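You operate a simulated robot arm through the tools that you are given. There is no shell and no other tool.

The job below is to be done with a simulated robot arm. You get a single attempt, and the scene is never put back.

## Task
Put the green paint pot in the STAR cell and the orange one in the LEAF cell.
Fine: the cells are in the riser drawer; shut it at the end. Set down upright: what you pick out.

It is judged by the outcome, as a careful person would: the job done as asked, and still so three seconds after it is handed in. It fails if anything else is knocked over, pushed out of place, dropped, spilled or broken.

## Robot
A 6-joint arm with a two-finger gripper, fixed in place. Base frame: the origin is on the floor under the middle of its stand, x ahead of it, y to its left, z up. Readings come in cm, rad, newtons and seconds.
With the tool pointing down near the work surface it reaches from about 16 to 82 cm from the base axis. Its first joint turns from -2.897 to 2.897 rad. Payload 2.45 kg.
The TCP is the grasp point between the finger pads, 2 cm short of the fingertips. In the tool frame z runs along the fingers and y along their closing line. The gripper opens to 14 cm; its body begins 16.8 cm behind the TCP.
Orientation is that of the tool frame in the base frame, as a unit quaternion [x, y, z, w]. With the fingers straight down and closing along the base's y, the tool's x points along the base's -x, its y along +y and its z along -z.

## Interface
- The arm moves only by the tool drive_tool. Its argument "increments" is a list of rows, each an object of numbers (a shift or turn left out is 0, a gripper value left out holds the last): "ax", "ay", "az": the turn, a rotation vector about the base's x, y, z in units of 8 degrees (1.0 is 8 degrees); "tx", "ty", "tz": the shift along the base's x, y, z in units of 40 mm (1.0 is 40 mm); "jaw": the gripper command, from -1 (shut) to 1 (fully open), values between in proportion. In form: [{"ax": .., "ay": .., "az": .., "tx": .., "ty": .., "tz": .., "jaw": ..}, ...]. A call has 1 to 20 rows; each row shifts and turns the commanded pose from where the row before left it. A call with a number of a shift or a turn outside -1 to 1 is refused whole. Each row takes 0.2 s and may step no farther than 5 cm and 0.15 rad from the row before; otherwise, or with a gripper value out of range, the whole call is refused. Where a pose cannot be reached the arm comes as near as it can. A force on the tool above 40 N (or 10 N above the force at the start of the call, whichever is more), or a blocked arm, ends the call early, and 0.2 s more pass. Each finger travels about 4.5 cm/s and halts on what it meets, pressing with about 25 N; the grip force reading is that of the motor and also rises with nothing between the fingers. The clock runs only during rows and for 0.2 s after the last one: add rows that do not move to give the fingers time. It gives the time, the measured TCP pose, the force on the tool (base axes), the opening and the grip force at its end, in the units of the frame above (readings bear some noise), with the torque about the TCP (base axes, N m) and any sound that the robot's microphone picked up.
- Cameras (640 x 400 px; columns grow to the right, rows downward): "scene" is fixed at [39.92, 50.02, 134.08]; the picture's right is [-1.00, -0.05, 0.00], its down [-0.02, 0.51, -0.86] and it looks along [0.04, -0.86, -0.51] (base axes); focal length 322 px, centre (320, 200). "wrist" rides on the gripper at [7.8, 1.1, -20.9] in the tool frame; the picture's right is [-0.14, 0.99, 0.00], its down [-0.92, -0.13, -0.37] and it looks along [-0.37, -0.05, 0.93] (tool axes); focal length 280 px, centre (320, 200). There is no depth. A picture from a camera that has moved, and an enlarged one, comes with that camera's place and axes in the base frame and with its lens.
- grab_frame(camera): a new picture of that camera. No time passes.
- slide_trunk(by): moves the trunk up (or, below 0, down) by that many cm; the arm rides with it, the base frame stays. It gives what a move gives, with no picture.
- enlarge(camera, box): a new picture of the part [left, top, right, bottom] of that camera's present view, enlarged. No time passes.
- hand_in(): hands the job in; it is judged then, once.

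Nothing tells you positions but the pictures and the camera data. Unless the task says otherwise, let go and move clear before handing in.

The tools are called after "Emit:" as name(argument=value, ...) on one line, values as JSON. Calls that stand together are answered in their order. drive_tool: Moves the arm, as the interface text tells. Its arguments: {"type":"object","properties":{"increments":{"type":"array","items":{"type":"object","properties":{"ax":{"type":"number"},"ay":{"type":"number"},"az":{"type":"number"},"tx":{"type":"number"},"ty":{"type":"number"},"tz":{"type":"number"},"jaw":{"type":"number"}}}}},"required":["increments"]} The other tools are called the same way: slide_trunk (by) moves the trunk up or down; grab_frame (camera) takes a picture; enlarge (camera, box) takes an enlarged picture of a part of a camera's view; hand_in () hands the job in.

At the start:

```text
time_s: 0.0
tool_pos: [11.33, -38.79, 87.55]
tool_rot: [0.0, 1.0, 0.0, 0.0]
ft_force: [0.3, -0.3, -0.4]
wrist_torque: [-0.01, 0.02, 0.0]
width: 14.02
grasp_force: 0.1
trunk travel left (down, up): [-12.5, 10.5]
```

scene: 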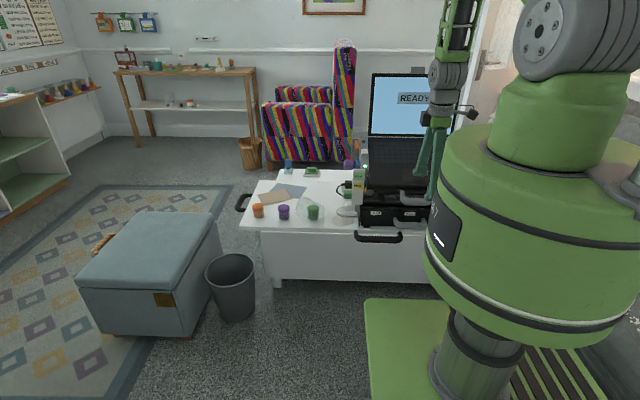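
wrist: 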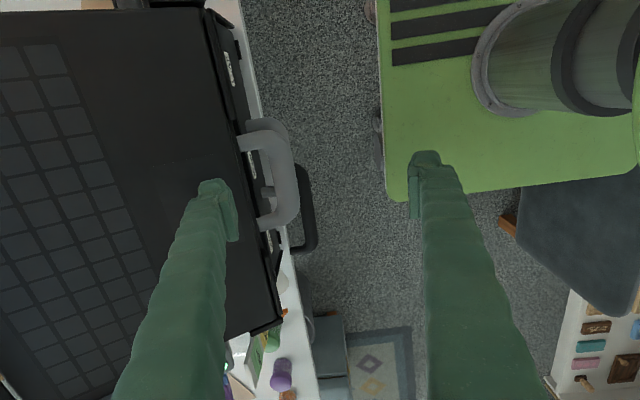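

I see a white desk with orange, purple and green paint pots on it, and a black riser with a laptop on top. I'll enlarge the views to find the pots, the riser drawer and its handle.

Emit:
enlarge(camera="scene", box=[230, 150, 350, 225])

Emit:
enlarge(camera="scene", box=[330, 150, 450, 250])

Emit:
enlarge(camera="wrist", box=[160, 100, 340, 400])

```text
5.33 times, centred on (290, 188) of scene
camera zoom: at [39.92, 50.02, 134.08], right [-1.0, -0.05, 0.0], down [-0.02, 0.51, -0.86], along [0.04, -0.86, -0.51], focal length 1717 px, centre (480, 267)
```

zoom: 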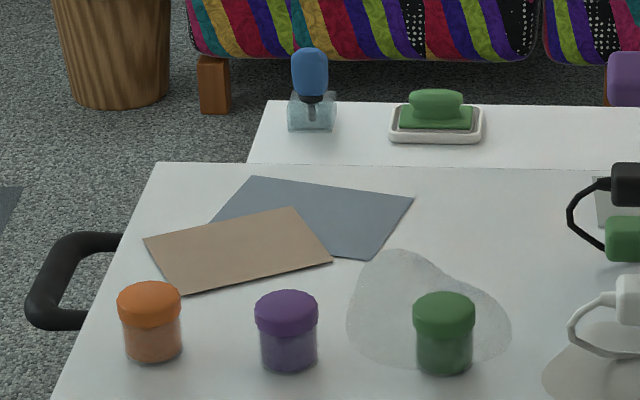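

```text
4.00 times, centred on (390, 200) of scene
camera zoom: at [39.92, 50.02, 134.08], right [-1.0, -0.05, 0.0], down [-0.02, 0.51, -0.86], along [0.04, -0.86, -0.51], focal length 1288 px, centre (40, 200)
```

zoom: 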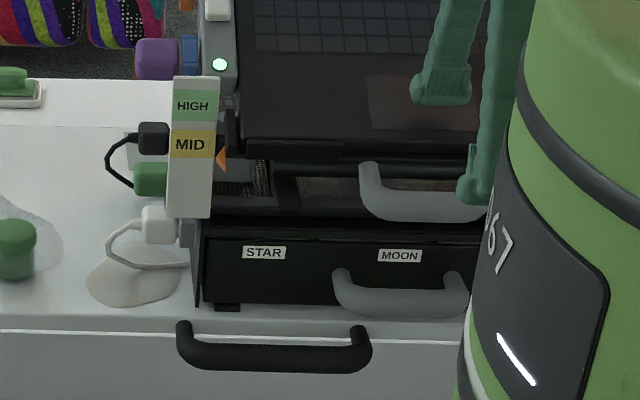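

```text
1.33 times, centred on (250, 250) of wrist
camera zoom: at [3.62, -37.57, 108.5], right [0.14, 0.99, 0.0], down [0.92, -0.13, 0.37], along [0.37, -0.05, -0.93], focal length 374 px, centre (413, 133)
```

zoom: 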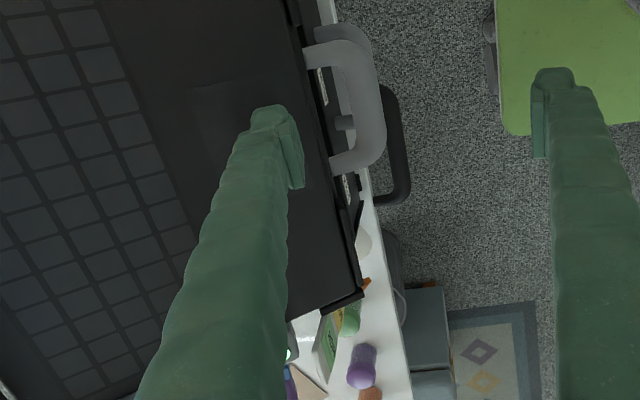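

The pots are around (47–69, -53) on a desk top at about z = 64, and the riser front is near y = -50. I'll enlarge the front of the riser and the gauge beside it to read them better.

Emit:
enlarge(camera="wrist", box=[200, 0, 320, 100])

Emit:
enlarge(camera="wrist", box=[200, 100, 320, 200])

Emit:
enlarge(camera="wrist", box=[200, 200, 320, 300])

Emit:
enlarge(camera="wrist", box=[200, 300, 340, 400])

Emit:
enlarge(camera="scene", box=[335, 150, 395, 200])

Emit:
enlarge(camera="scene", box=[360, 180, 440, 230])

Emit:
enlarge(camera="scene", box=[340, 60, 440, 150])

```text
4.00 times, centred on (260, 50) of wrist
camera zoom: at [3.62, -37.57, 108.5], right [0.14, 0.99, 0.0], down [0.92, -0.13, 0.37], along [0.37, -0.05, -0.93], focal length 1122 px, centre (560, 800)
```

zoom: 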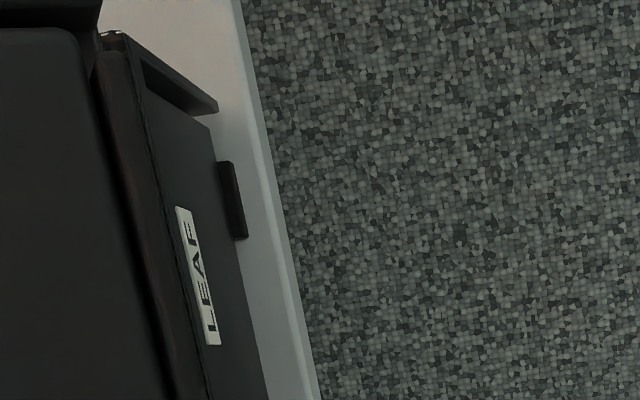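

```text
4.00 times, centred on (260, 150) of wrist
camera zoom: at [3.62, -37.57, 108.5], right [0.14, 0.99, 0.0], down [0.92, -0.13, 0.37], along [0.37, -0.05, -0.93], focal length 1122 px, centre (560, 400)
```

zoom: 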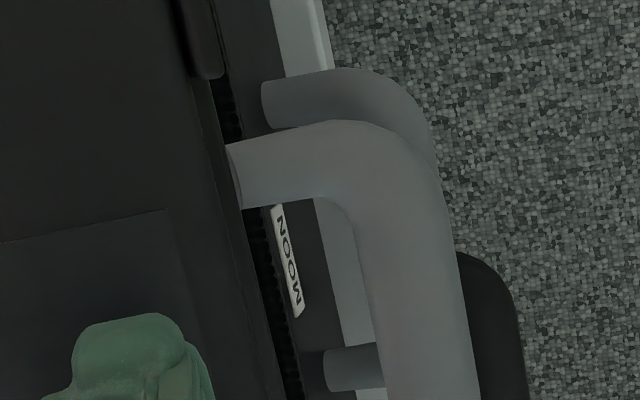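

```text
4.00 times, centred on (260, 250) of wrist
camera zoom: at [3.62, -37.57, 108.5], right [0.14, 0.99, 0.0], down [0.92, -0.13, 0.37], along [0.37, -0.05, -0.93], focal length 1122 px, centre (560, 0)
```

zoom: 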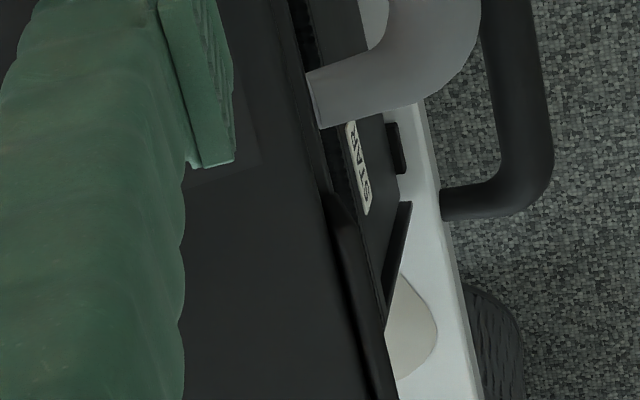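

```text
4.00 times, centred on (270, 350) of wrist
camera zoom: at [3.62, -37.57, 108.5], right [0.14, 0.99, 0.0], down [0.92, -0.13, 0.37], along [0.37, -0.05, -0.93], focal length 1122 px, centre (520, -400)
```

zoom: 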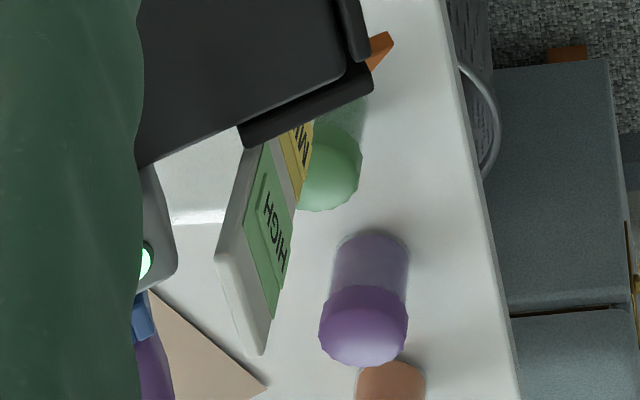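

```text
8.00 times, centred on (365, 175) of scene
camera zoom: at [39.92, 50.02, 134.08], right [-1.0, -0.05, 0.0], down [-0.02, 0.51, -0.86], along [0.04, -0.86, -0.51], focal length 2575 px, centre (-40, 400)
```

zoom: 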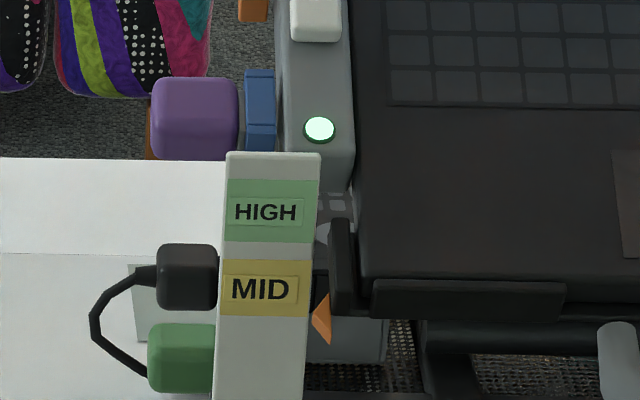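

```text
8.00 times, centred on (400, 205) of scene
camera zoom: at [39.92, 50.02, 134.08], right [-1.0, -0.05, 0.0], down [-0.02, 0.51, -0.86], along [0.04, -0.86, -0.51], focal length 2575 px, centre (-320, 160)
```

zoom: 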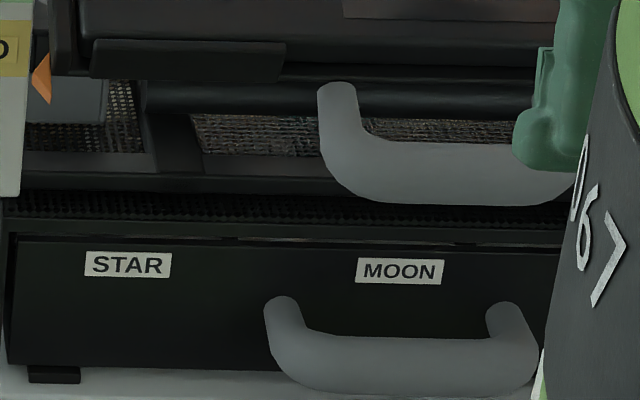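

```text
4.44 times, centred on (390, 105) of scene
camera zoom: at [39.92, 50.02, 134.08], right [-1.0, -0.05, 0.0], down [-0.02, 0.51, -0.86], along [0.04, -0.86, -0.51], focal length 1431 px, centre (9, 622)
```

zoom: 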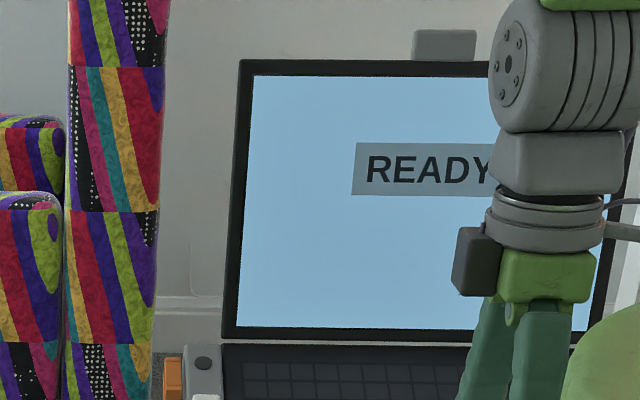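

The riser's grey upper grip sits directly above the drawer handle (about z = 80 and z = 69), so I can't reach the drawer handle straight down. I'll raise the arm and turn the wrist camera toward the drawer front to measure it.

Emit:
drive_tool(increments=[{"tz": 0.8}, {"tz": 0.8}, {"tz": 0.8, "az": -1}, {"az": -1, "tz": 0.5}, {"az": -1, "tx": 0.3}, {"az": -1, "tx": 0.3}, {"az": -1, "tx": 0.3}, {"az": -1, "tx": 0.3}, {"az": -1}, {"az": -1}, {"az": -1}, {"az": -1}, {"az": -1}, {"az": -0.25}])

Emit:
grab_frame(camera="wrist")

Emit:
grab_frame(camera="scene")

```text
time_s: 3.0
tool_pos: [16.16, -38.72, 99.18]
tool_rot: [0.708, 0.707, 0.0, 0.0]
ft_force: [-0.5, -0.4, 0.5]
wrist_torque: [-0.02, 0.04, 0.0]
width: 14.0
grasp_force: 0.1
trunk travel left (down, up): [-12.5, 10.5]
```

```text
taken
camera wrist: at [17.31, -30.85, 120.12], right [0.99, -0.14, 0.0], down [-0.13, -0.92, 0.37], along [-0.05, -0.36, -0.93], focal length 280 px, centre (320, 200)
```

wrist: 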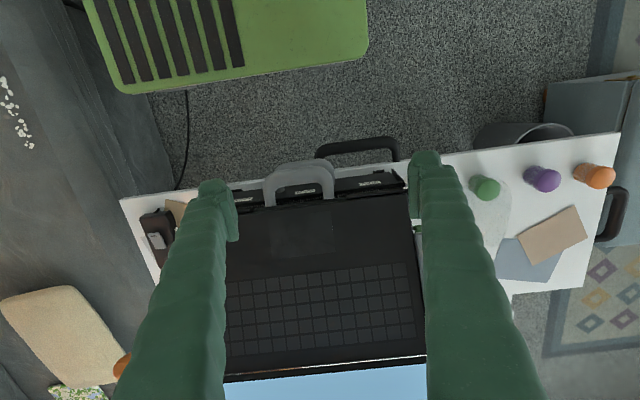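

```text
taken
```

scene: 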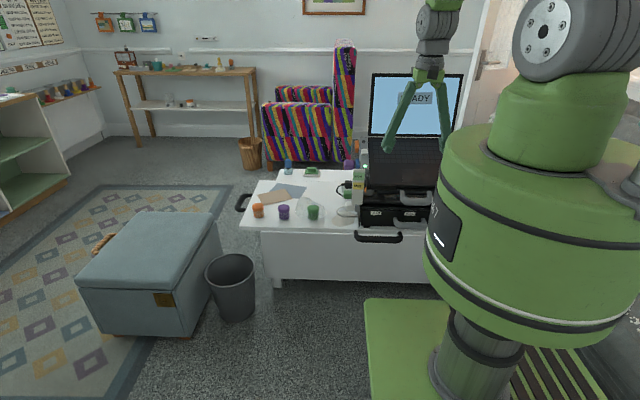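

The whole work area is in view from above now. I'll zoom in on the riser front and the pots to triangulate them.

Emit:
enlarge(camera="wrist", box=[210, 125, 430, 265])

Emit:
enlarge(camera="wrist", box=[400, 110, 640, 260])

Emit:
enlarge(camera="scene", box=[350, 180, 440, 240])

Emit:
enlarge(camera="scene", box=[360, 0, 480, 150])

```text
2.86 times, centred on (320, 195) of wrist
camera zoom: at [17.31, -30.85, 120.12], right [0.99, -0.14, 0.0], down [-0.13, -0.92, 0.37], along [-0.05, -0.36, -0.93], focal length 801 px, centre (320, 214)
```

zoom: 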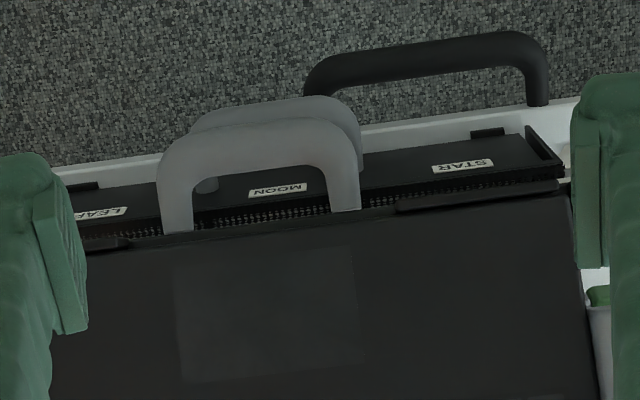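

```text
2.67 times, centred on (520, 185) of wrist
camera zoom: at [17.31, -30.85, 120.12], right [0.99, -0.14, 0.0], down [-0.13, -0.92, 0.37], along [-0.05, -0.36, -0.93], focal length 748 px, centre (-213, 240)
```

zoom: 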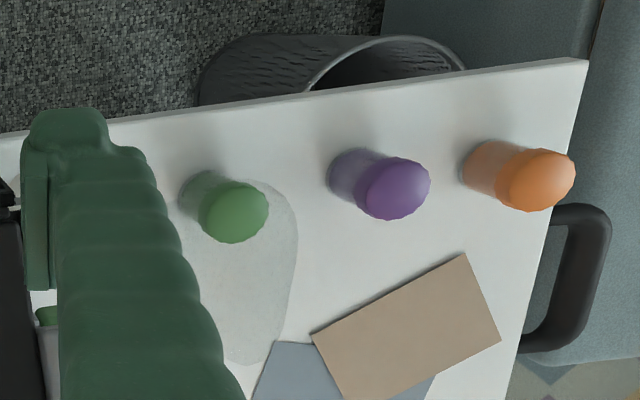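

```text
6.67 times, centred on (395, 210) of scene
camera zoom: at [39.92, 50.02, 134.08], right [-1.0, -0.05, 0.0], down [-0.02, 0.51, -0.86], along [0.04, -0.86, -0.51], focal length 2146 px, centre (-180, 133)
```

zoom: 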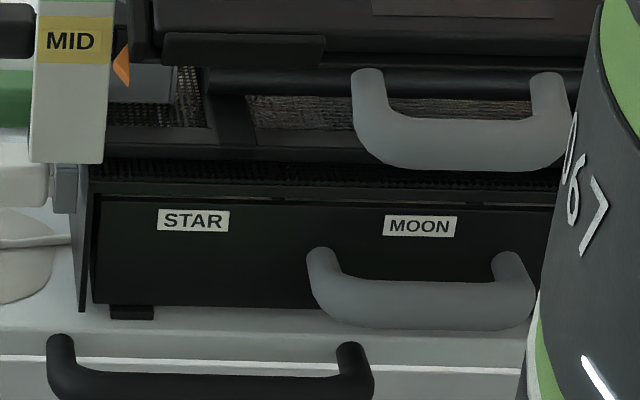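

```text
2.67 times, centred on (420, 75) of scene
camera zoom: at [39.92, 50.02, 134.08], right [-1.0, -0.05, 0.0], down [-0.02, 0.51, -0.86], along [0.04, -0.86, -0.51], focal length 858 px, centre (53, 533)
```

zoom: 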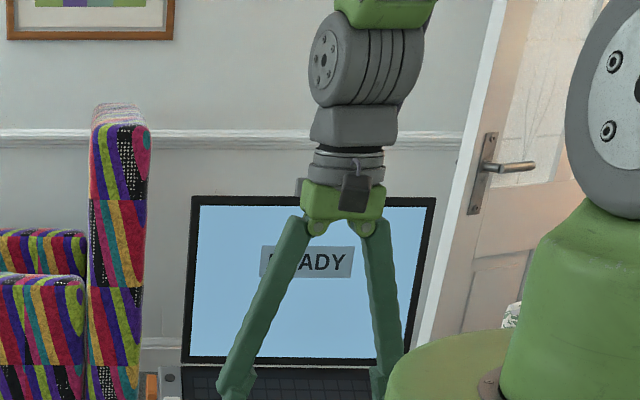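

STAR, MOON and LEAF read as about x = 24.2, 12.0 and 0.3 on the drawer front at y = -48.3. The drawer handle bar is near y = -44, z = 68.7. Before choosing how to hook the handle, I need to know how thick the fingertips are.

Emit:
enlarge(camera="wrist", box=[180, 140, 260, 260])

Emit:
enlarge(camera="wrist", box=[390, 140, 480, 260])

Emit:
enlarge(camera="scene", box=[370, 60, 470, 160])

```text
3.33 times, centred on (220, 200) of wrist
camera zoom: at [17.31, -30.85, 120.12], right [0.99, -0.14, 0.0], down [-0.13, -0.92, 0.37], along [-0.05, -0.36, -0.93], focal length 935 px, centre (653, 200)
```

zoom: 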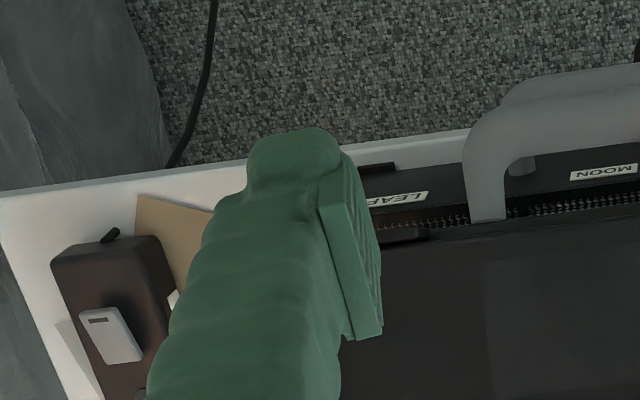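

```text
3.33 times, centred on (435, 200) of wrist
camera zoom: at [17.31, -30.85, 120.12], right [0.99, -0.14, 0.0], down [-0.13, -0.92, 0.37], along [-0.05, -0.36, -0.93], focal length 935 px, centre (-63, 200)
```

zoom: 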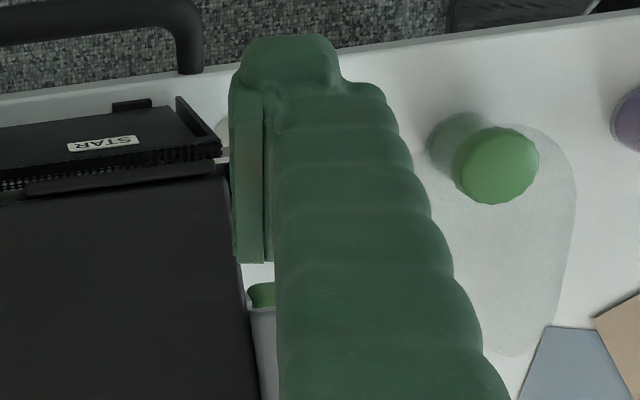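

```text
4.00 times, centred on (420, 110) of scene
camera zoom: at [39.92, 50.02, 134.08], right [-1.0, -0.05, 0.0], down [-0.02, 0.51, -0.86], along [0.04, -0.86, -0.51], focal length 1288 px, centre (-80, 560)
```

zoom: 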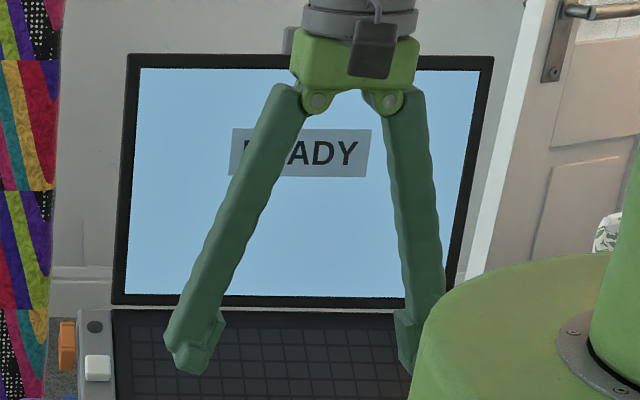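

The fingers look about 3 cm thick, close to the gap behind the drawer handle. I'll close them partway to measure the tips properly.

Emit:
drive_tool(increments=[{"jaw": -0.45}, {}, {}, {}, {}, {}, {}])

Emit:
enlarge(camera="wrist", box=[220, 130, 420, 270])

Emit:
enlarge(camera="scene", box=[380, 60, 460, 160])

```text
time_s: 4.6
tool_pos: [16.11, -38.64, 99.25]
tool_rot: [0.706, 0.708, 0.0, -0.001]
ft_force: [0.7, 0.6, -0.3]
wrist_torque: [0.0, -0.02, -0.01]
width: 3.83
grasp_force: 0.2
trunk travel left (down, up): [-12.5, 10.5]
```

```text
2.86 times, centred on (320, 200) of wrist
camera zoom: at [17.31, -30.84, 120.12], right [0.99, -0.14, 0.0], down [-0.13, -0.92, 0.37], along [-0.05, -0.37, -0.93], focal length 801 px, centre (320, 200)
```

zoom: 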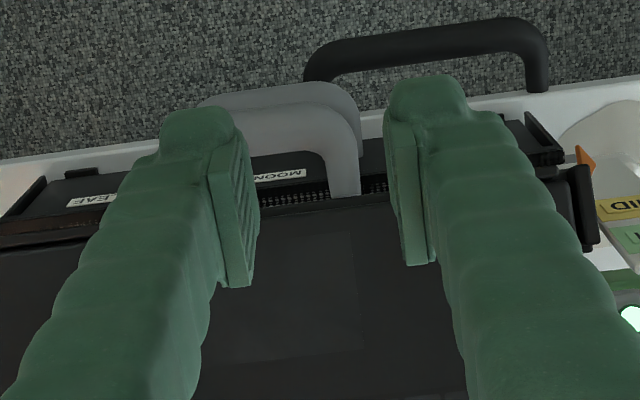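

```text
4.00 times, centred on (420, 110) of scene
camera zoom: at [39.92, 50.02, 134.08], right [-1.0, -0.05, 0.0], down [-0.02, 0.51, -0.86], along [0.04, -0.86, -0.51], focal length 1288 px, centre (-80, 560)
```

zoom: 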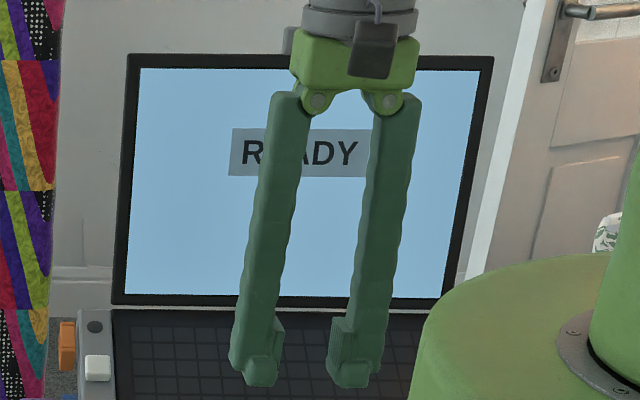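

The fingers are about 3.5–3.9 cm thick at the pads and 2.3 cm at the tips, so I'll hook the drawer handle diagonally from the front and +x side, below the upper grip. I'll raise the trunk first so the arm clears its own drum, then tilt the tool to a pre-hook pose.

Emit:
slide_trunk(by=8)

Emit:
drive_tool(increments=[{"tx": 0.1, "ty": 0.15, "tz": -0.2, "jaw": 0.43}, {"ax": -0.073, "ay": 0.618, "az": 0.783, "tx": 0.1, "ty": 0.15, "tz": -0.25}, {"ax": -0.073, "ay": 0.618, "az": 0.783, "tx": 0.1, "ty": 0.15, "tz": -0.25}, {"ax": -0.073, "ay": 0.618, "az": 0.783, "tx": 0.1, "ty": 0.15, "tz": -0.25}, {"ax": -0.073, "ay": 0.618, "az": 0.783, "tx": 0.1, "ty": 0.15, "tz": -0.25}, {"ax": -0.073, "ay": 0.618, "az": 0.783, "tx": 0.1, "ty": 0.15, "tz": -0.25}, {"ax": -0.073, "ay": 0.618, "az": 0.783, "tx": 0.1, "ty": 0.15, "tz": -0.25}, {"ax": -0.073, "ay": 0.618, "az": 0.783, "tx": 0.1, "ty": 0.15, "tz": -0.25}, {"ax": -0.073, "ay": 0.618, "az": 0.783, "tx": 0.1, "ty": 0.15, "tz": -0.25}, {"ax": -0.073, "ay": 0.618, "az": 0.783, "tx": 0.1, "ty": 0.15, "tz": -0.25}, {"ax": -0.073, "ay": 0.618, "az": 0.783, "tx": 0.1, "ty": 0.1, "tz": -0.2}, {"ax": -0.073, "ay": 0.618, "az": 0.783, "tx": 0.1, "ty": 0.1, "tz": -0.2}, {"ax": -0.018, "ay": 0.155, "az": 0.196}, {}])

Emit:
grab_frame(camera="wrist")

Emit:
grab_frame(camera="scene")

```text
time_s: 5.8
tool_pos: [16.21, -38.7, 107.09]
tool_rot: [0.707, 0.708, 0.001, 0.0]
ft_force: [0.4, 0.3, 0.0]
wrist_torque: [-0.04, -0.04, 0.01]
width: 3.82
grasp_force: 0.1
trunk travel left (down, up): [-20.5, 2.5]
```

```text
time_s: 8.8
tool_pos: [21.04, -32.01, 95.79]
tool_rot: [0.108, 0.891, -0.345, -0.273]
ft_force: [0.7, -0.2, 0.0]
wrist_torque: [-0.02, -0.01, -0.02]
width: 10.01
grasp_force: 0.0
trunk travel left (down, up): [-20.5, 2.5]
```

```text
taken
camera wrist: at [26.25, -16.46, 111.1], right [0.12, 0.68, -0.72], down [0.97, -0.24, -0.07], along [-0.22, -0.69, -0.69], focal length 280 px, centre (320, 200)
```

wrist: 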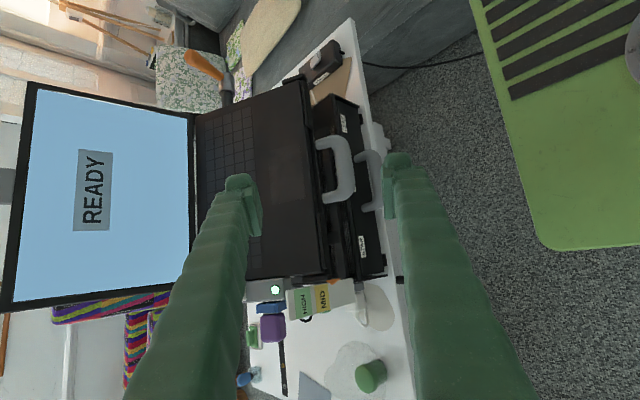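

```text
taken
```

scene: 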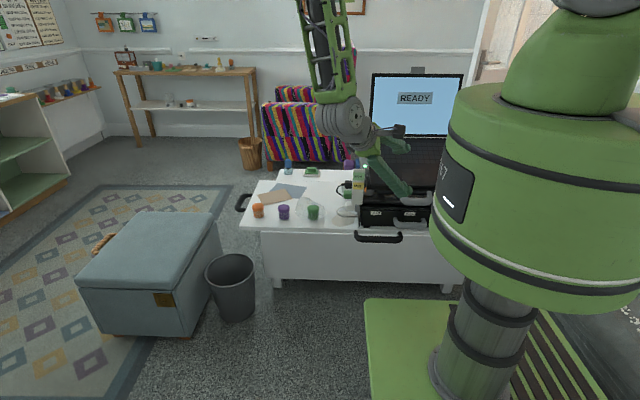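

The tilt came out as planned. Now I'll zoom in to refine where both handles are.

Emit:
enlarge(camera="wrist", box=[300, 100, 420, 300])

Emit:
enlarge(camera="scene", box=[340, 170, 460, 250])

Emit:
enlarge(camera="scene", box=[300, 80, 440, 220])

```text
2.00 times, centred on (360, 200) of wrist
camera zoom: at [26.25, -16.46, 111.1], right [0.12, 0.68, -0.72], down [0.97, -0.24, -0.07], along [-0.22, -0.69, -0.69], focal length 561 px, centre (240, 200)
```

zoom: 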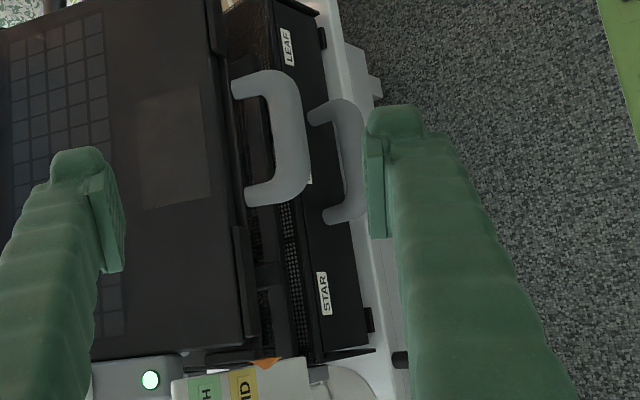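

```text
5.00 times, centred on (400, 210) of scene
camera zoom: at [39.92, 50.02, 134.08], right [-1.0, -0.05, 0.0], down [-0.02, 0.51, -0.86], along [0.04, -0.86, -0.51], focal length 1609 px, centre (-80, 150)
```

zoom: 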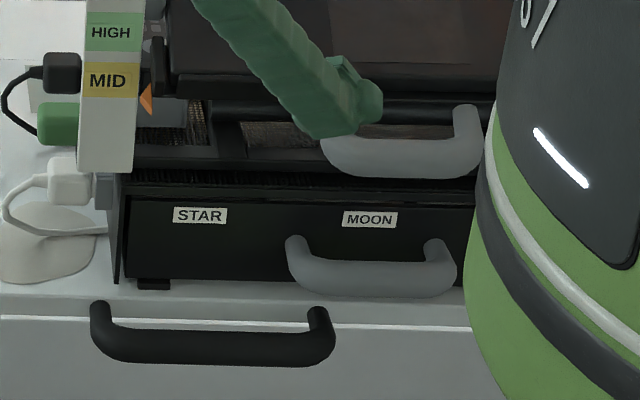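

```text
2.86 times, centred on (370, 150) of scene
camera zoom: at [39.92, 50.02, 134.08], right [-1.0, -0.05, 0.0], down [-0.02, 0.51, -0.86], along [0.04, -0.86, -0.51], focal length 920 px, centre (177, 343)
```

zoom: 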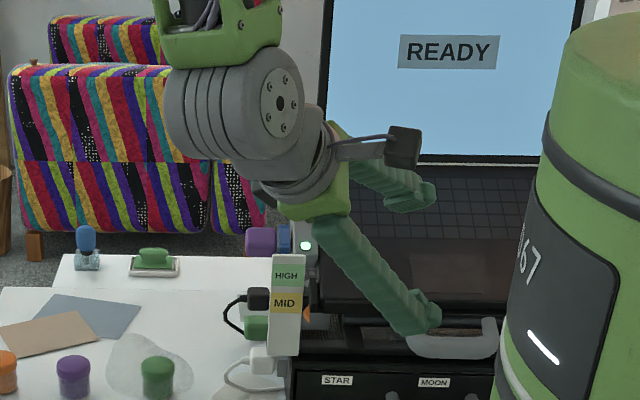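

The drawer bar is confirmed near y = -44.0, z = 68.7 with a radius of about 1.35, and a black desk handle sits below it (x 14.5–32, z ≈ 63). I'll drop in front of it with a small opening, well clear, and look again.

Emit:
drive_tool(increments=[{"tx": -0.215, "ty": 0.07, "tz": -0.88, "jaw": -0.43}, {"tx": -0.215, "ty": 0.07, "tz": -0.88}, {"tx": -0.215, "ty": 0.07, "tz": -0.88}, {"tx": -0.215, "ty": 0.07, "tz": -0.88}, {"tx": -0.215, "ty": 0.07, "tz": -0.88}, {"tx": -0.215, "ty": 0.07, "tz": -0.88}, {"tx": -0.215, "ty": 0.07, "tz": -0.88}, {}])

Emit:
grab_frame(camera="wrist")

Emit:
grab_frame(camera="scene")

Emit:
enlarge(camera="wrist", box=[180, 100, 420, 280])

Emit:
enlarge(camera="scene", box=[340, 140, 480, 250])

```text
time_s: 10.6
tool_pos: [14.76, -29.92, 71.08]
tool_rot: [0.109, 0.892, -0.344, -0.273]
ft_force: [0.6, 0.3, 0.0]
wrist_torque: [0.01, 0.0, 0.0]
width: 3.97
grasp_force: 0.1
trunk travel left (down, up): [-20.5, 2.5]
```

```text
taken
camera wrist: at [20.19, -14.49, 86.43], right [0.12, 0.68, -0.72], down [0.97, -0.24, -0.07], along [-0.22, -0.69, -0.69], focal length 280 px, centre (320, 200)
```

wrist: 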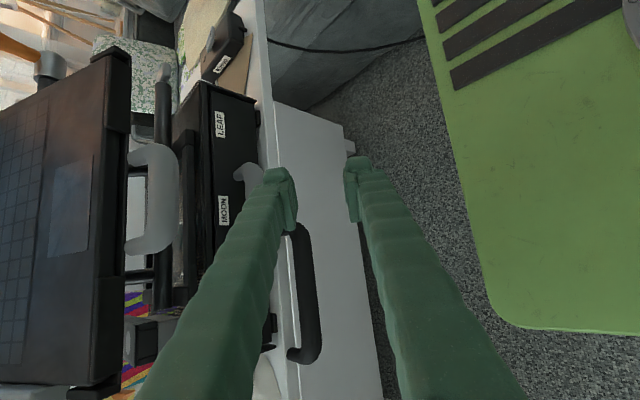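

```text
taken
```

scene: 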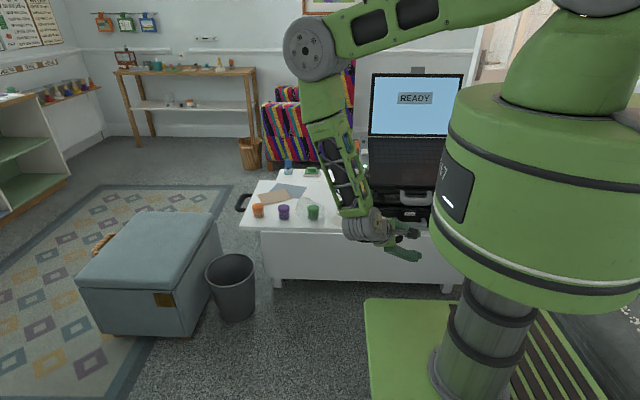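

```text
2.22 times, centred on (300, 190) of wrist
camera zoom: at [20.19, -14.49, 86.43], right [0.12, 0.68, -0.72], down [0.97, -0.24, -0.07], along [-0.22, -0.69, -0.69], focal length 623 px, centre (364, 222)
```

zoom: 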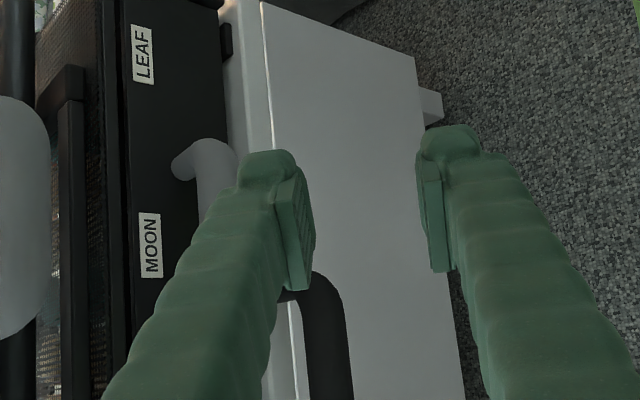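

```text
3.64 times, centred on (410, 195) of scene
camera zoom: at [39.92, 50.02, 134.08], right [-1.0, -0.05, 0.0], down [-0.02, 0.51, -0.86], along [0.04, -0.86, -0.51], focal length 1170 px, centre (-7, 218)
```

zoom: 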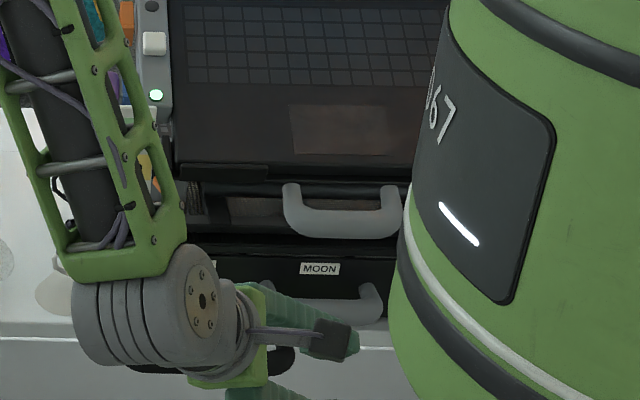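

The bar is where I calculated. I'll move horizontally toward it, stopping short to check clearances.

Emit:
drive_tool(increments=[{"ty": -0.5}, {"ty": -0.5}, {"ty": -0.5}, {"ty": -0.5}, {"ty": -0.25}, {}])

Emit:
enlarge(camera="wrist", box=[180, 100, 420, 280])

Emit:
enlarge(camera="scene", box=[340, 140, 480, 250])

```text
time_s: 12.0
tool_pos: [14.98, -38.93, 71.2]
tool_rot: [0.108, 0.892, -0.345, -0.273]
ft_force: [0.2, -0.3, -0.4]
wrist_torque: [0.01, 0.03, -0.04]
width: 4.01
grasp_force: 0.1
trunk travel left (down, up): [-20.5, 2.5]
```

```text
2.22 times, centred on (300, 190) of wrist
camera zoom: at [20.26, -23.5, 86.47], right [0.12, 0.68, -0.72], down [0.97, -0.24, -0.07], along [-0.22, -0.69, -0.69], focal length 623 px, centre (364, 222)
```

zoom: 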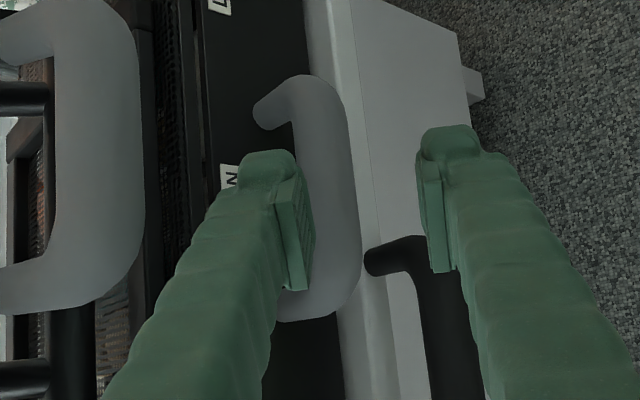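

```text
3.64 times, centred on (410, 195) of scene
camera zoom: at [39.92, 50.02, 134.08], right [-1.0, -0.05, 0.0], down [-0.02, 0.51, -0.86], along [0.04, -0.86, -0.51], focal length 1170 px, centre (-7, 218)
```

zoom: 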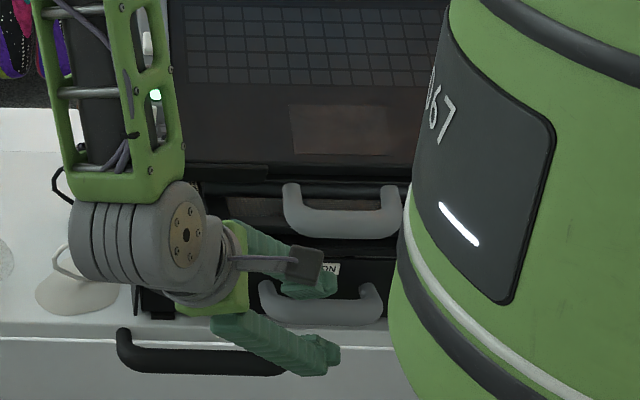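

The drawer bar is lining up between the fingers, and the upper grip and black desk handle are clear. I'll come over the bar in small steps, watching the force.

Emit:
drive_tool(increments=[{"ty": -0.21, "tz": -0.01}, {"ty": -0.21, "tz": -0.01}, {"ty": -0.21, "tz": -0.02}, {}])

Emit:
enlarge(camera="wrist", box=[180, 100, 420, 280])

Emit:
enlarge(camera="scene", box=[370, 180, 450, 240])

```text
time_s: 13.0
tool_pos: [15.0, -41.66, 71.15]
tool_rot: [0.108, 0.891, -0.345, -0.273]
ft_force: [-0.1, -0.6, 0.5]
wrist_torque: [-0.01, 0.0, 0.03]
width: 3.97
grasp_force: 0.1
trunk travel left (down, up): [-20.5, 2.5]
```

```text
2.22 times, centred on (300, 190) of wrist
camera zoom: at [20.26, -26.05, 86.31], right [0.12, 0.68, -0.72], down [0.97, -0.24, -0.07], along [-0.22, -0.69, -0.69], focal length 623 px, centre (364, 222)
```

zoom: 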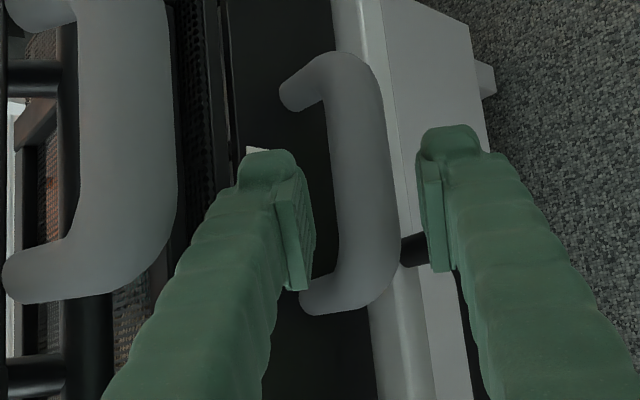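

```text
6.67 times, centred on (410, 210) of scene
camera zoom: at [39.92, 50.02, 134.08], right [-1.0, -0.05, 0.0], down [-0.02, 0.51, -0.86], along [0.04, -0.86, -0.51], focal length 2146 px, centre (-280, 133)
```

zoom: 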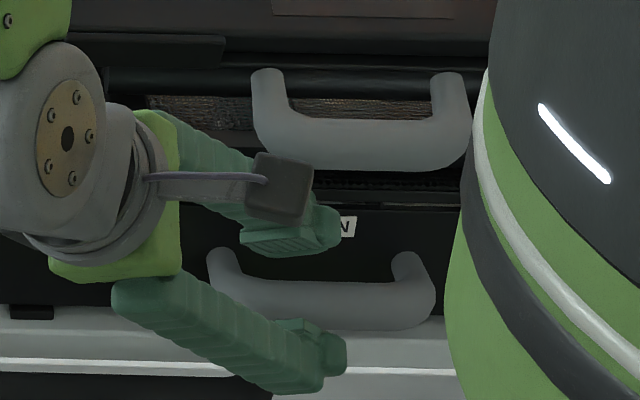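

The bar is centred between the fingers. I'll move about 2 cm in along the finger direction.

Emit:
drive_tool(increments=[{"tx": -0.093, "ty": -0.074, "tz": -0.118}, {"tx": -0.093, "ty": -0.074, "tz": -0.118}, {"tx": -0.093, "ty": -0.074, "tz": -0.118}, {}])

Emit:
enlarge(camera="wrist", box=[180, 100, 420, 280])

Emit:
enlarge(camera="scene", box=[370, 180, 450, 240])

```text
time_s: 14.0
tool_pos: [13.68, -42.45, 69.56]
tool_rot: [0.109, 0.892, -0.345, -0.273]
ft_force: [-0.9, -0.5, -1.5]
wrist_torque: [0.02, -0.04, -0.02]
width: 3.98
grasp_force: 0.1
trunk travel left (down, up): [-20.5, 2.5]
```

```text
2.22 times, centred on (300, 190) of wrist
camera zoom: at [19.13, -26.98, 84.89], right [0.12, 0.68, -0.72], down [0.97, -0.24, -0.07], along [-0.22, -0.69, -0.69], focal length 623 px, centre (364, 222)
```

zoom: 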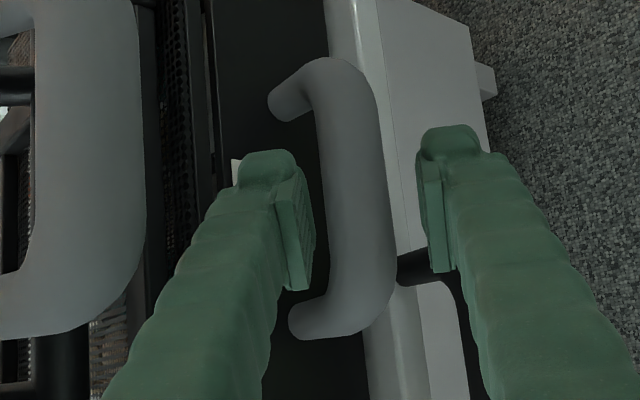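

```text
6.67 times, centred on (410, 210) of scene
camera zoom: at [39.92, 50.02, 134.08], right [-1.0, -0.05, 0.0], down [-0.02, 0.51, -0.86], along [0.04, -0.86, -0.51], focal length 2146 px, centre (-280, 133)
```

zoom: 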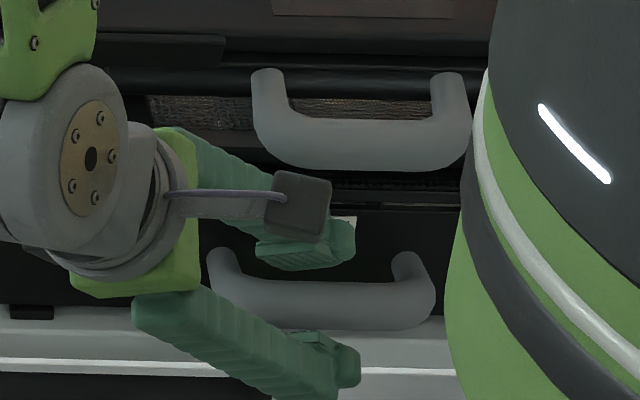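

No contact so far. I'll nudge 4 mm deeper, then close on the bar.

Emit:
drive_tool(increments=[{"tx": -0.056, "ty": -0.05, "tz": -0.064}, {}])

Emit:
drive_tool(increments=[{"jaw": -0.7}, {}, {}, {"jaw": -0.9}, {}, {}])

Emit:
enlarge(camera="wrist", box=[180, 100, 420, 280])

Emit:
enlarge(camera="scene", box=[370, 180, 450, 240])

```text
time_s: 14.6
tool_pos: [13.6, -42.66, 69.37]
tool_rot: [0.109, 0.892, -0.345, -0.272]
ft_force: [0.6, 0.5, 0.8]
wrist_torque: [-0.01, 0.01, 0.03]
width: 3.97
grasp_force: 0.1
trunk travel left (down, up): [-20.5, 2.5]
```

```text
time_s: 16.0
tool_pos: [13.68, -42.61, 69.52]
tool_rot: [0.11, 0.891, -0.346, -0.272]
ft_force: [-0.4, -0.9, 30.5]
wrist_torque: [-0.39, -0.12, -0.04]
width: 2.43
grasp_force: 25.1
trunk travel left (down, up): [-20.5, 2.5]
```

```text
2.22 times, centred on (300, 190) of wrist
camera zoom: at [18.9, -27.12, 84.74], right [0.12, 0.68, -0.73], down [0.97, -0.24, -0.07], along [-0.22, -0.7, -0.68], focal length 623 px, centre (364, 222)
```

zoom: 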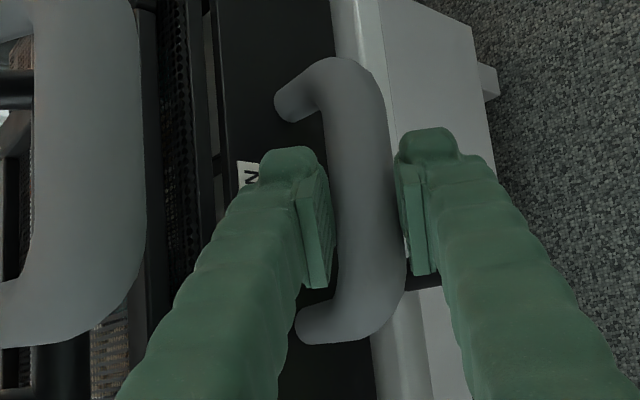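

```text
6.67 times, centred on (410, 210) of scene
camera zoom: at [39.92, 50.02, 134.08], right [-1.0, -0.05, 0.0], down [-0.02, 0.51, -0.86], along [0.04, -0.86, -0.51], focal length 2146 px, centre (-280, 133)
```

zoom: 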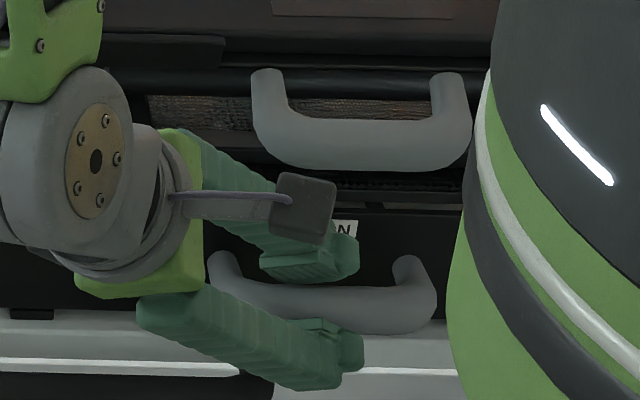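

The gripper has closed on the bar at 2.4 cm, with about 30 N of vertical preload. I'll relax that slightly and start pulling the drawer toward the robot.

Emit:
drive_tool(increments=[{"tz": 0.04}, {"ty": 0.1}, {"ty": 0.2}, {"ty": 0.2}, {}])

Emit:
enlarge(camera="wrist", box=[180, 100, 420, 280])

Emit:
enlarge(camera="scene", box=[340, 150, 480, 250])

```text
time_s: 17.2
tool_pos: [13.47, -40.53, 69.49]
tool_rot: [0.108, 0.892, -0.346, -0.272]
ft_force: [-1.7, -0.1, 13.0]
wrist_torque: [-0.16, 0.0, -0.01]
width: 2.4
grasp_force: 24.9
trunk travel left (down, up): [-20.5, 2.5]
```

```text
2.22 times, centred on (300, 190) of wrist
camera zoom: at [18.89, -25.06, 84.81], right [0.12, 0.68, -0.72], down [0.97, -0.24, -0.07], along [-0.22, -0.69, -0.69], focal length 623 px, centre (364, 222)
```

zoom: 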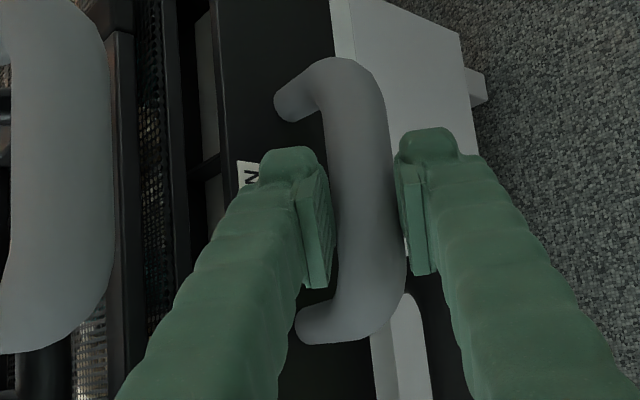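

```text
4.00 times, centred on (410, 200) of scene
camera zoom: at [39.92, 50.02, 134.08], right [-1.0, -0.05, 0.0], down [-0.02, 0.51, -0.86], along [0.04, -0.86, -0.51], focal length 1288 px, centre (-40, 200)
```

zoom: 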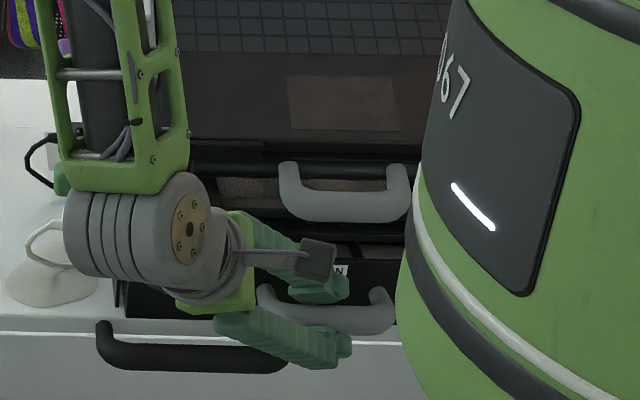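

The drawer is sliding out with the handle and the pull force is low. I'll keep pulling.

Emit:
drive_tool(increments=[{"tz": 0.02, "ty": 0.2}, {"ty": 0.25}, {"ty": 0.25}, {"ty": 0.25}, {"ty": 0.25}, {"ty": 0.25}, {"ty": 0.25}, {}])

Emit:
grab_frame(camera="wrist")

Emit:
enlarge(camera="scene", box=[340, 150, 480, 250])

```text
time_s: 19.0
tool_pos: [13.61, -33.76, 69.42]
tool_rot: [0.109, 0.892, -0.344, -0.273]
ft_force: [-9.0, 0.0, -0.5]
wrist_torque: [0.15, 0.18, -0.08]
width: 2.41
grasp_force: 24.7
trunk travel left (down, up): [-20.5, 2.5]
```

```text
taken
camera wrist: at [18.91, -18.34, 84.85], right [0.12, 0.68, -0.72], down [0.97, -0.24, -0.07], along [-0.22, -0.69, -0.69], focal length 280 px, centre (320, 200)
```

wrist: 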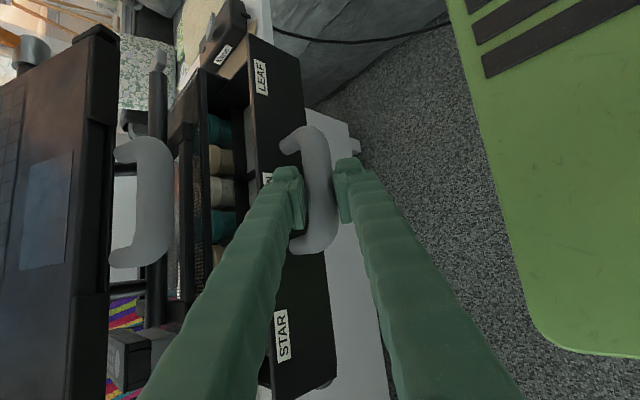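

```text
4.00 times, centred on (410, 200) of scene
camera zoom: at [39.92, 50.02, 134.08], right [-1.0, -0.05, 0.0], down [-0.02, 0.51, -0.86], along [0.04, -0.86, -0.51], focal length 1288 px, centre (-40, 200)
```

zoom: 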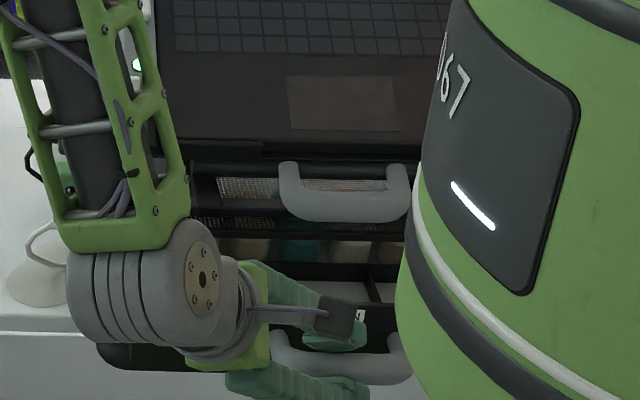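

The drawer is about 9 cm open and I can see divider cells with some items further back. I'll zoom in before pulling further.

Emit:
enlarge(camera="wrist", box=[160, 30, 340, 160])

Emit:
enlarge(camera="wrist", box=[160, 150, 340, 400])

Emit:
enlarge(camera="scene", box=[380, 190, 450, 240])

```text
3.08 times, centred on (250, 95) of wrist
camera zoom: at [18.91, -18.34, 84.85], right [0.12, 0.68, -0.72], down [0.97, -0.24, -0.07], along [-0.22, -0.69, -0.69], focal length 863 px, centre (535, 523)
```

zoom: 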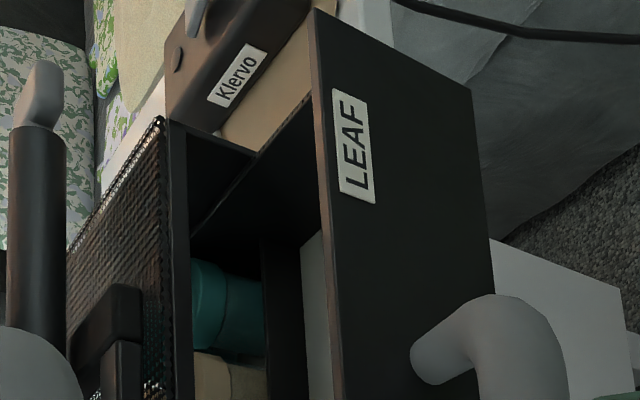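

```text
1.60 times, centred on (250, 275) of wrist
camera zoom: at [18.91, -18.34, 84.85], right [0.12, 0.68, -0.72], down [0.97, -0.24, -0.07], along [-0.22, -0.69, -0.69], focal length 449 px, centre (432, 80)
```

zoom: 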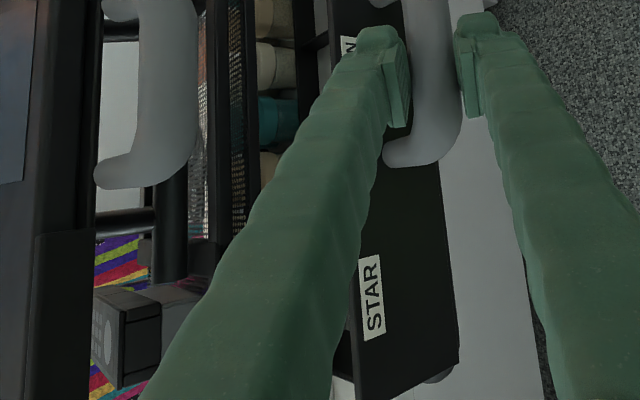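

```text
8.00 times, centred on (415, 215) of scene
camera zoom: at [39.92, 50.02, 134.08], right [-1.0, -0.05, 0.0], down [-0.02, 0.51, -0.86], along [0.04, -0.86, -0.51], focal length 2575 px, centre (-440, 80)
```

zoom: 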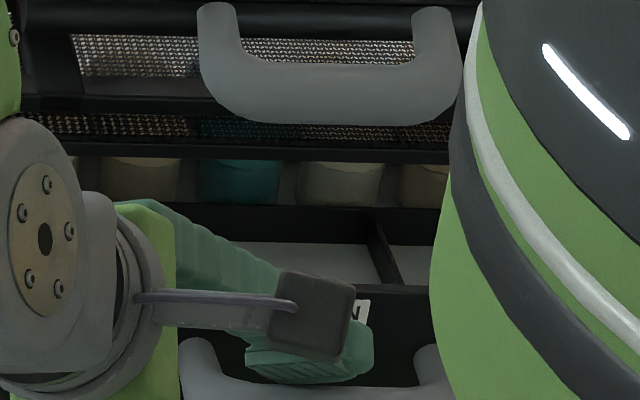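

There's a front row of cells (light floor, dividers) and a back row of jars behind a partition. I'll pull a few more centimetres, watching for the end stop.

Emit:
drive_tool(increments=[{"ty": 0.2}, {"ty": 0.25}, {"ty": 0.25}, {"ty": 0.25}, {}])

Emit:
enlarge(camera="scene", box=[340, 150, 480, 250])

Emit:
grab_frame(camera="wrist")

```text
time_s: 20.2
tool_pos: [13.73, -29.95, 69.54]
tool_rot: [0.108, 0.892, -0.345, -0.272]
ft_force: [-4.4, 0.0, 0.2]
wrist_torque: [0.2, 0.09, 0.0]
width: 2.42
grasp_force: 24.6
trunk travel left (down, up): [-20.5, 2.5]
```

```text
4.00 times, centred on (410, 200) of scene
camera zoom: at [39.92, 50.02, 134.08], right [-1.0, -0.05, 0.0], down [-0.02, 0.51, -0.86], along [0.04, -0.86, -0.51], focal length 1288 px, centre (-40, 200)
```

zoom: 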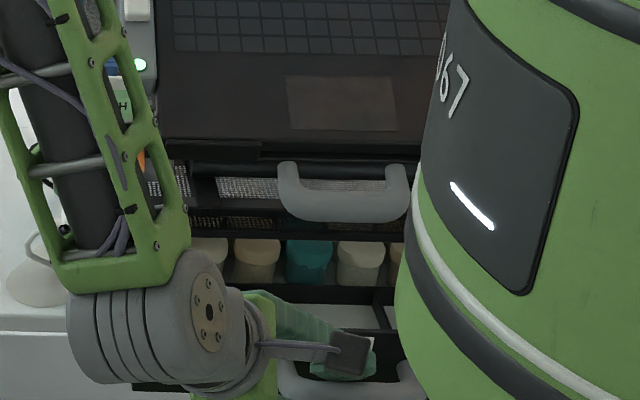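

```text
taken
camera wrist: at [18.98, -14.54, 84.87], right [0.12, 0.68, -0.72], down [0.97, -0.24, -0.07], along [-0.22, -0.69, -0.69], focal length 280 px, centre (320, 200)
```

wrist: 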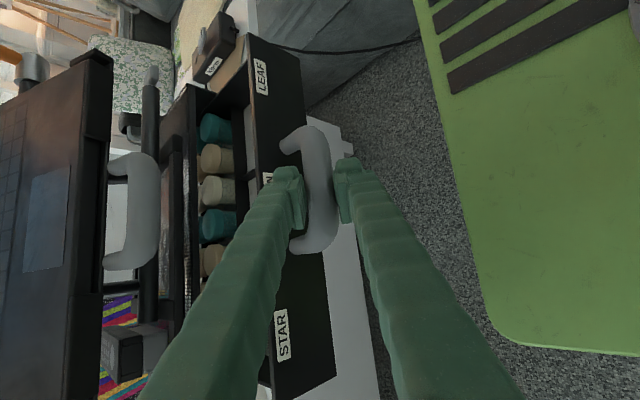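

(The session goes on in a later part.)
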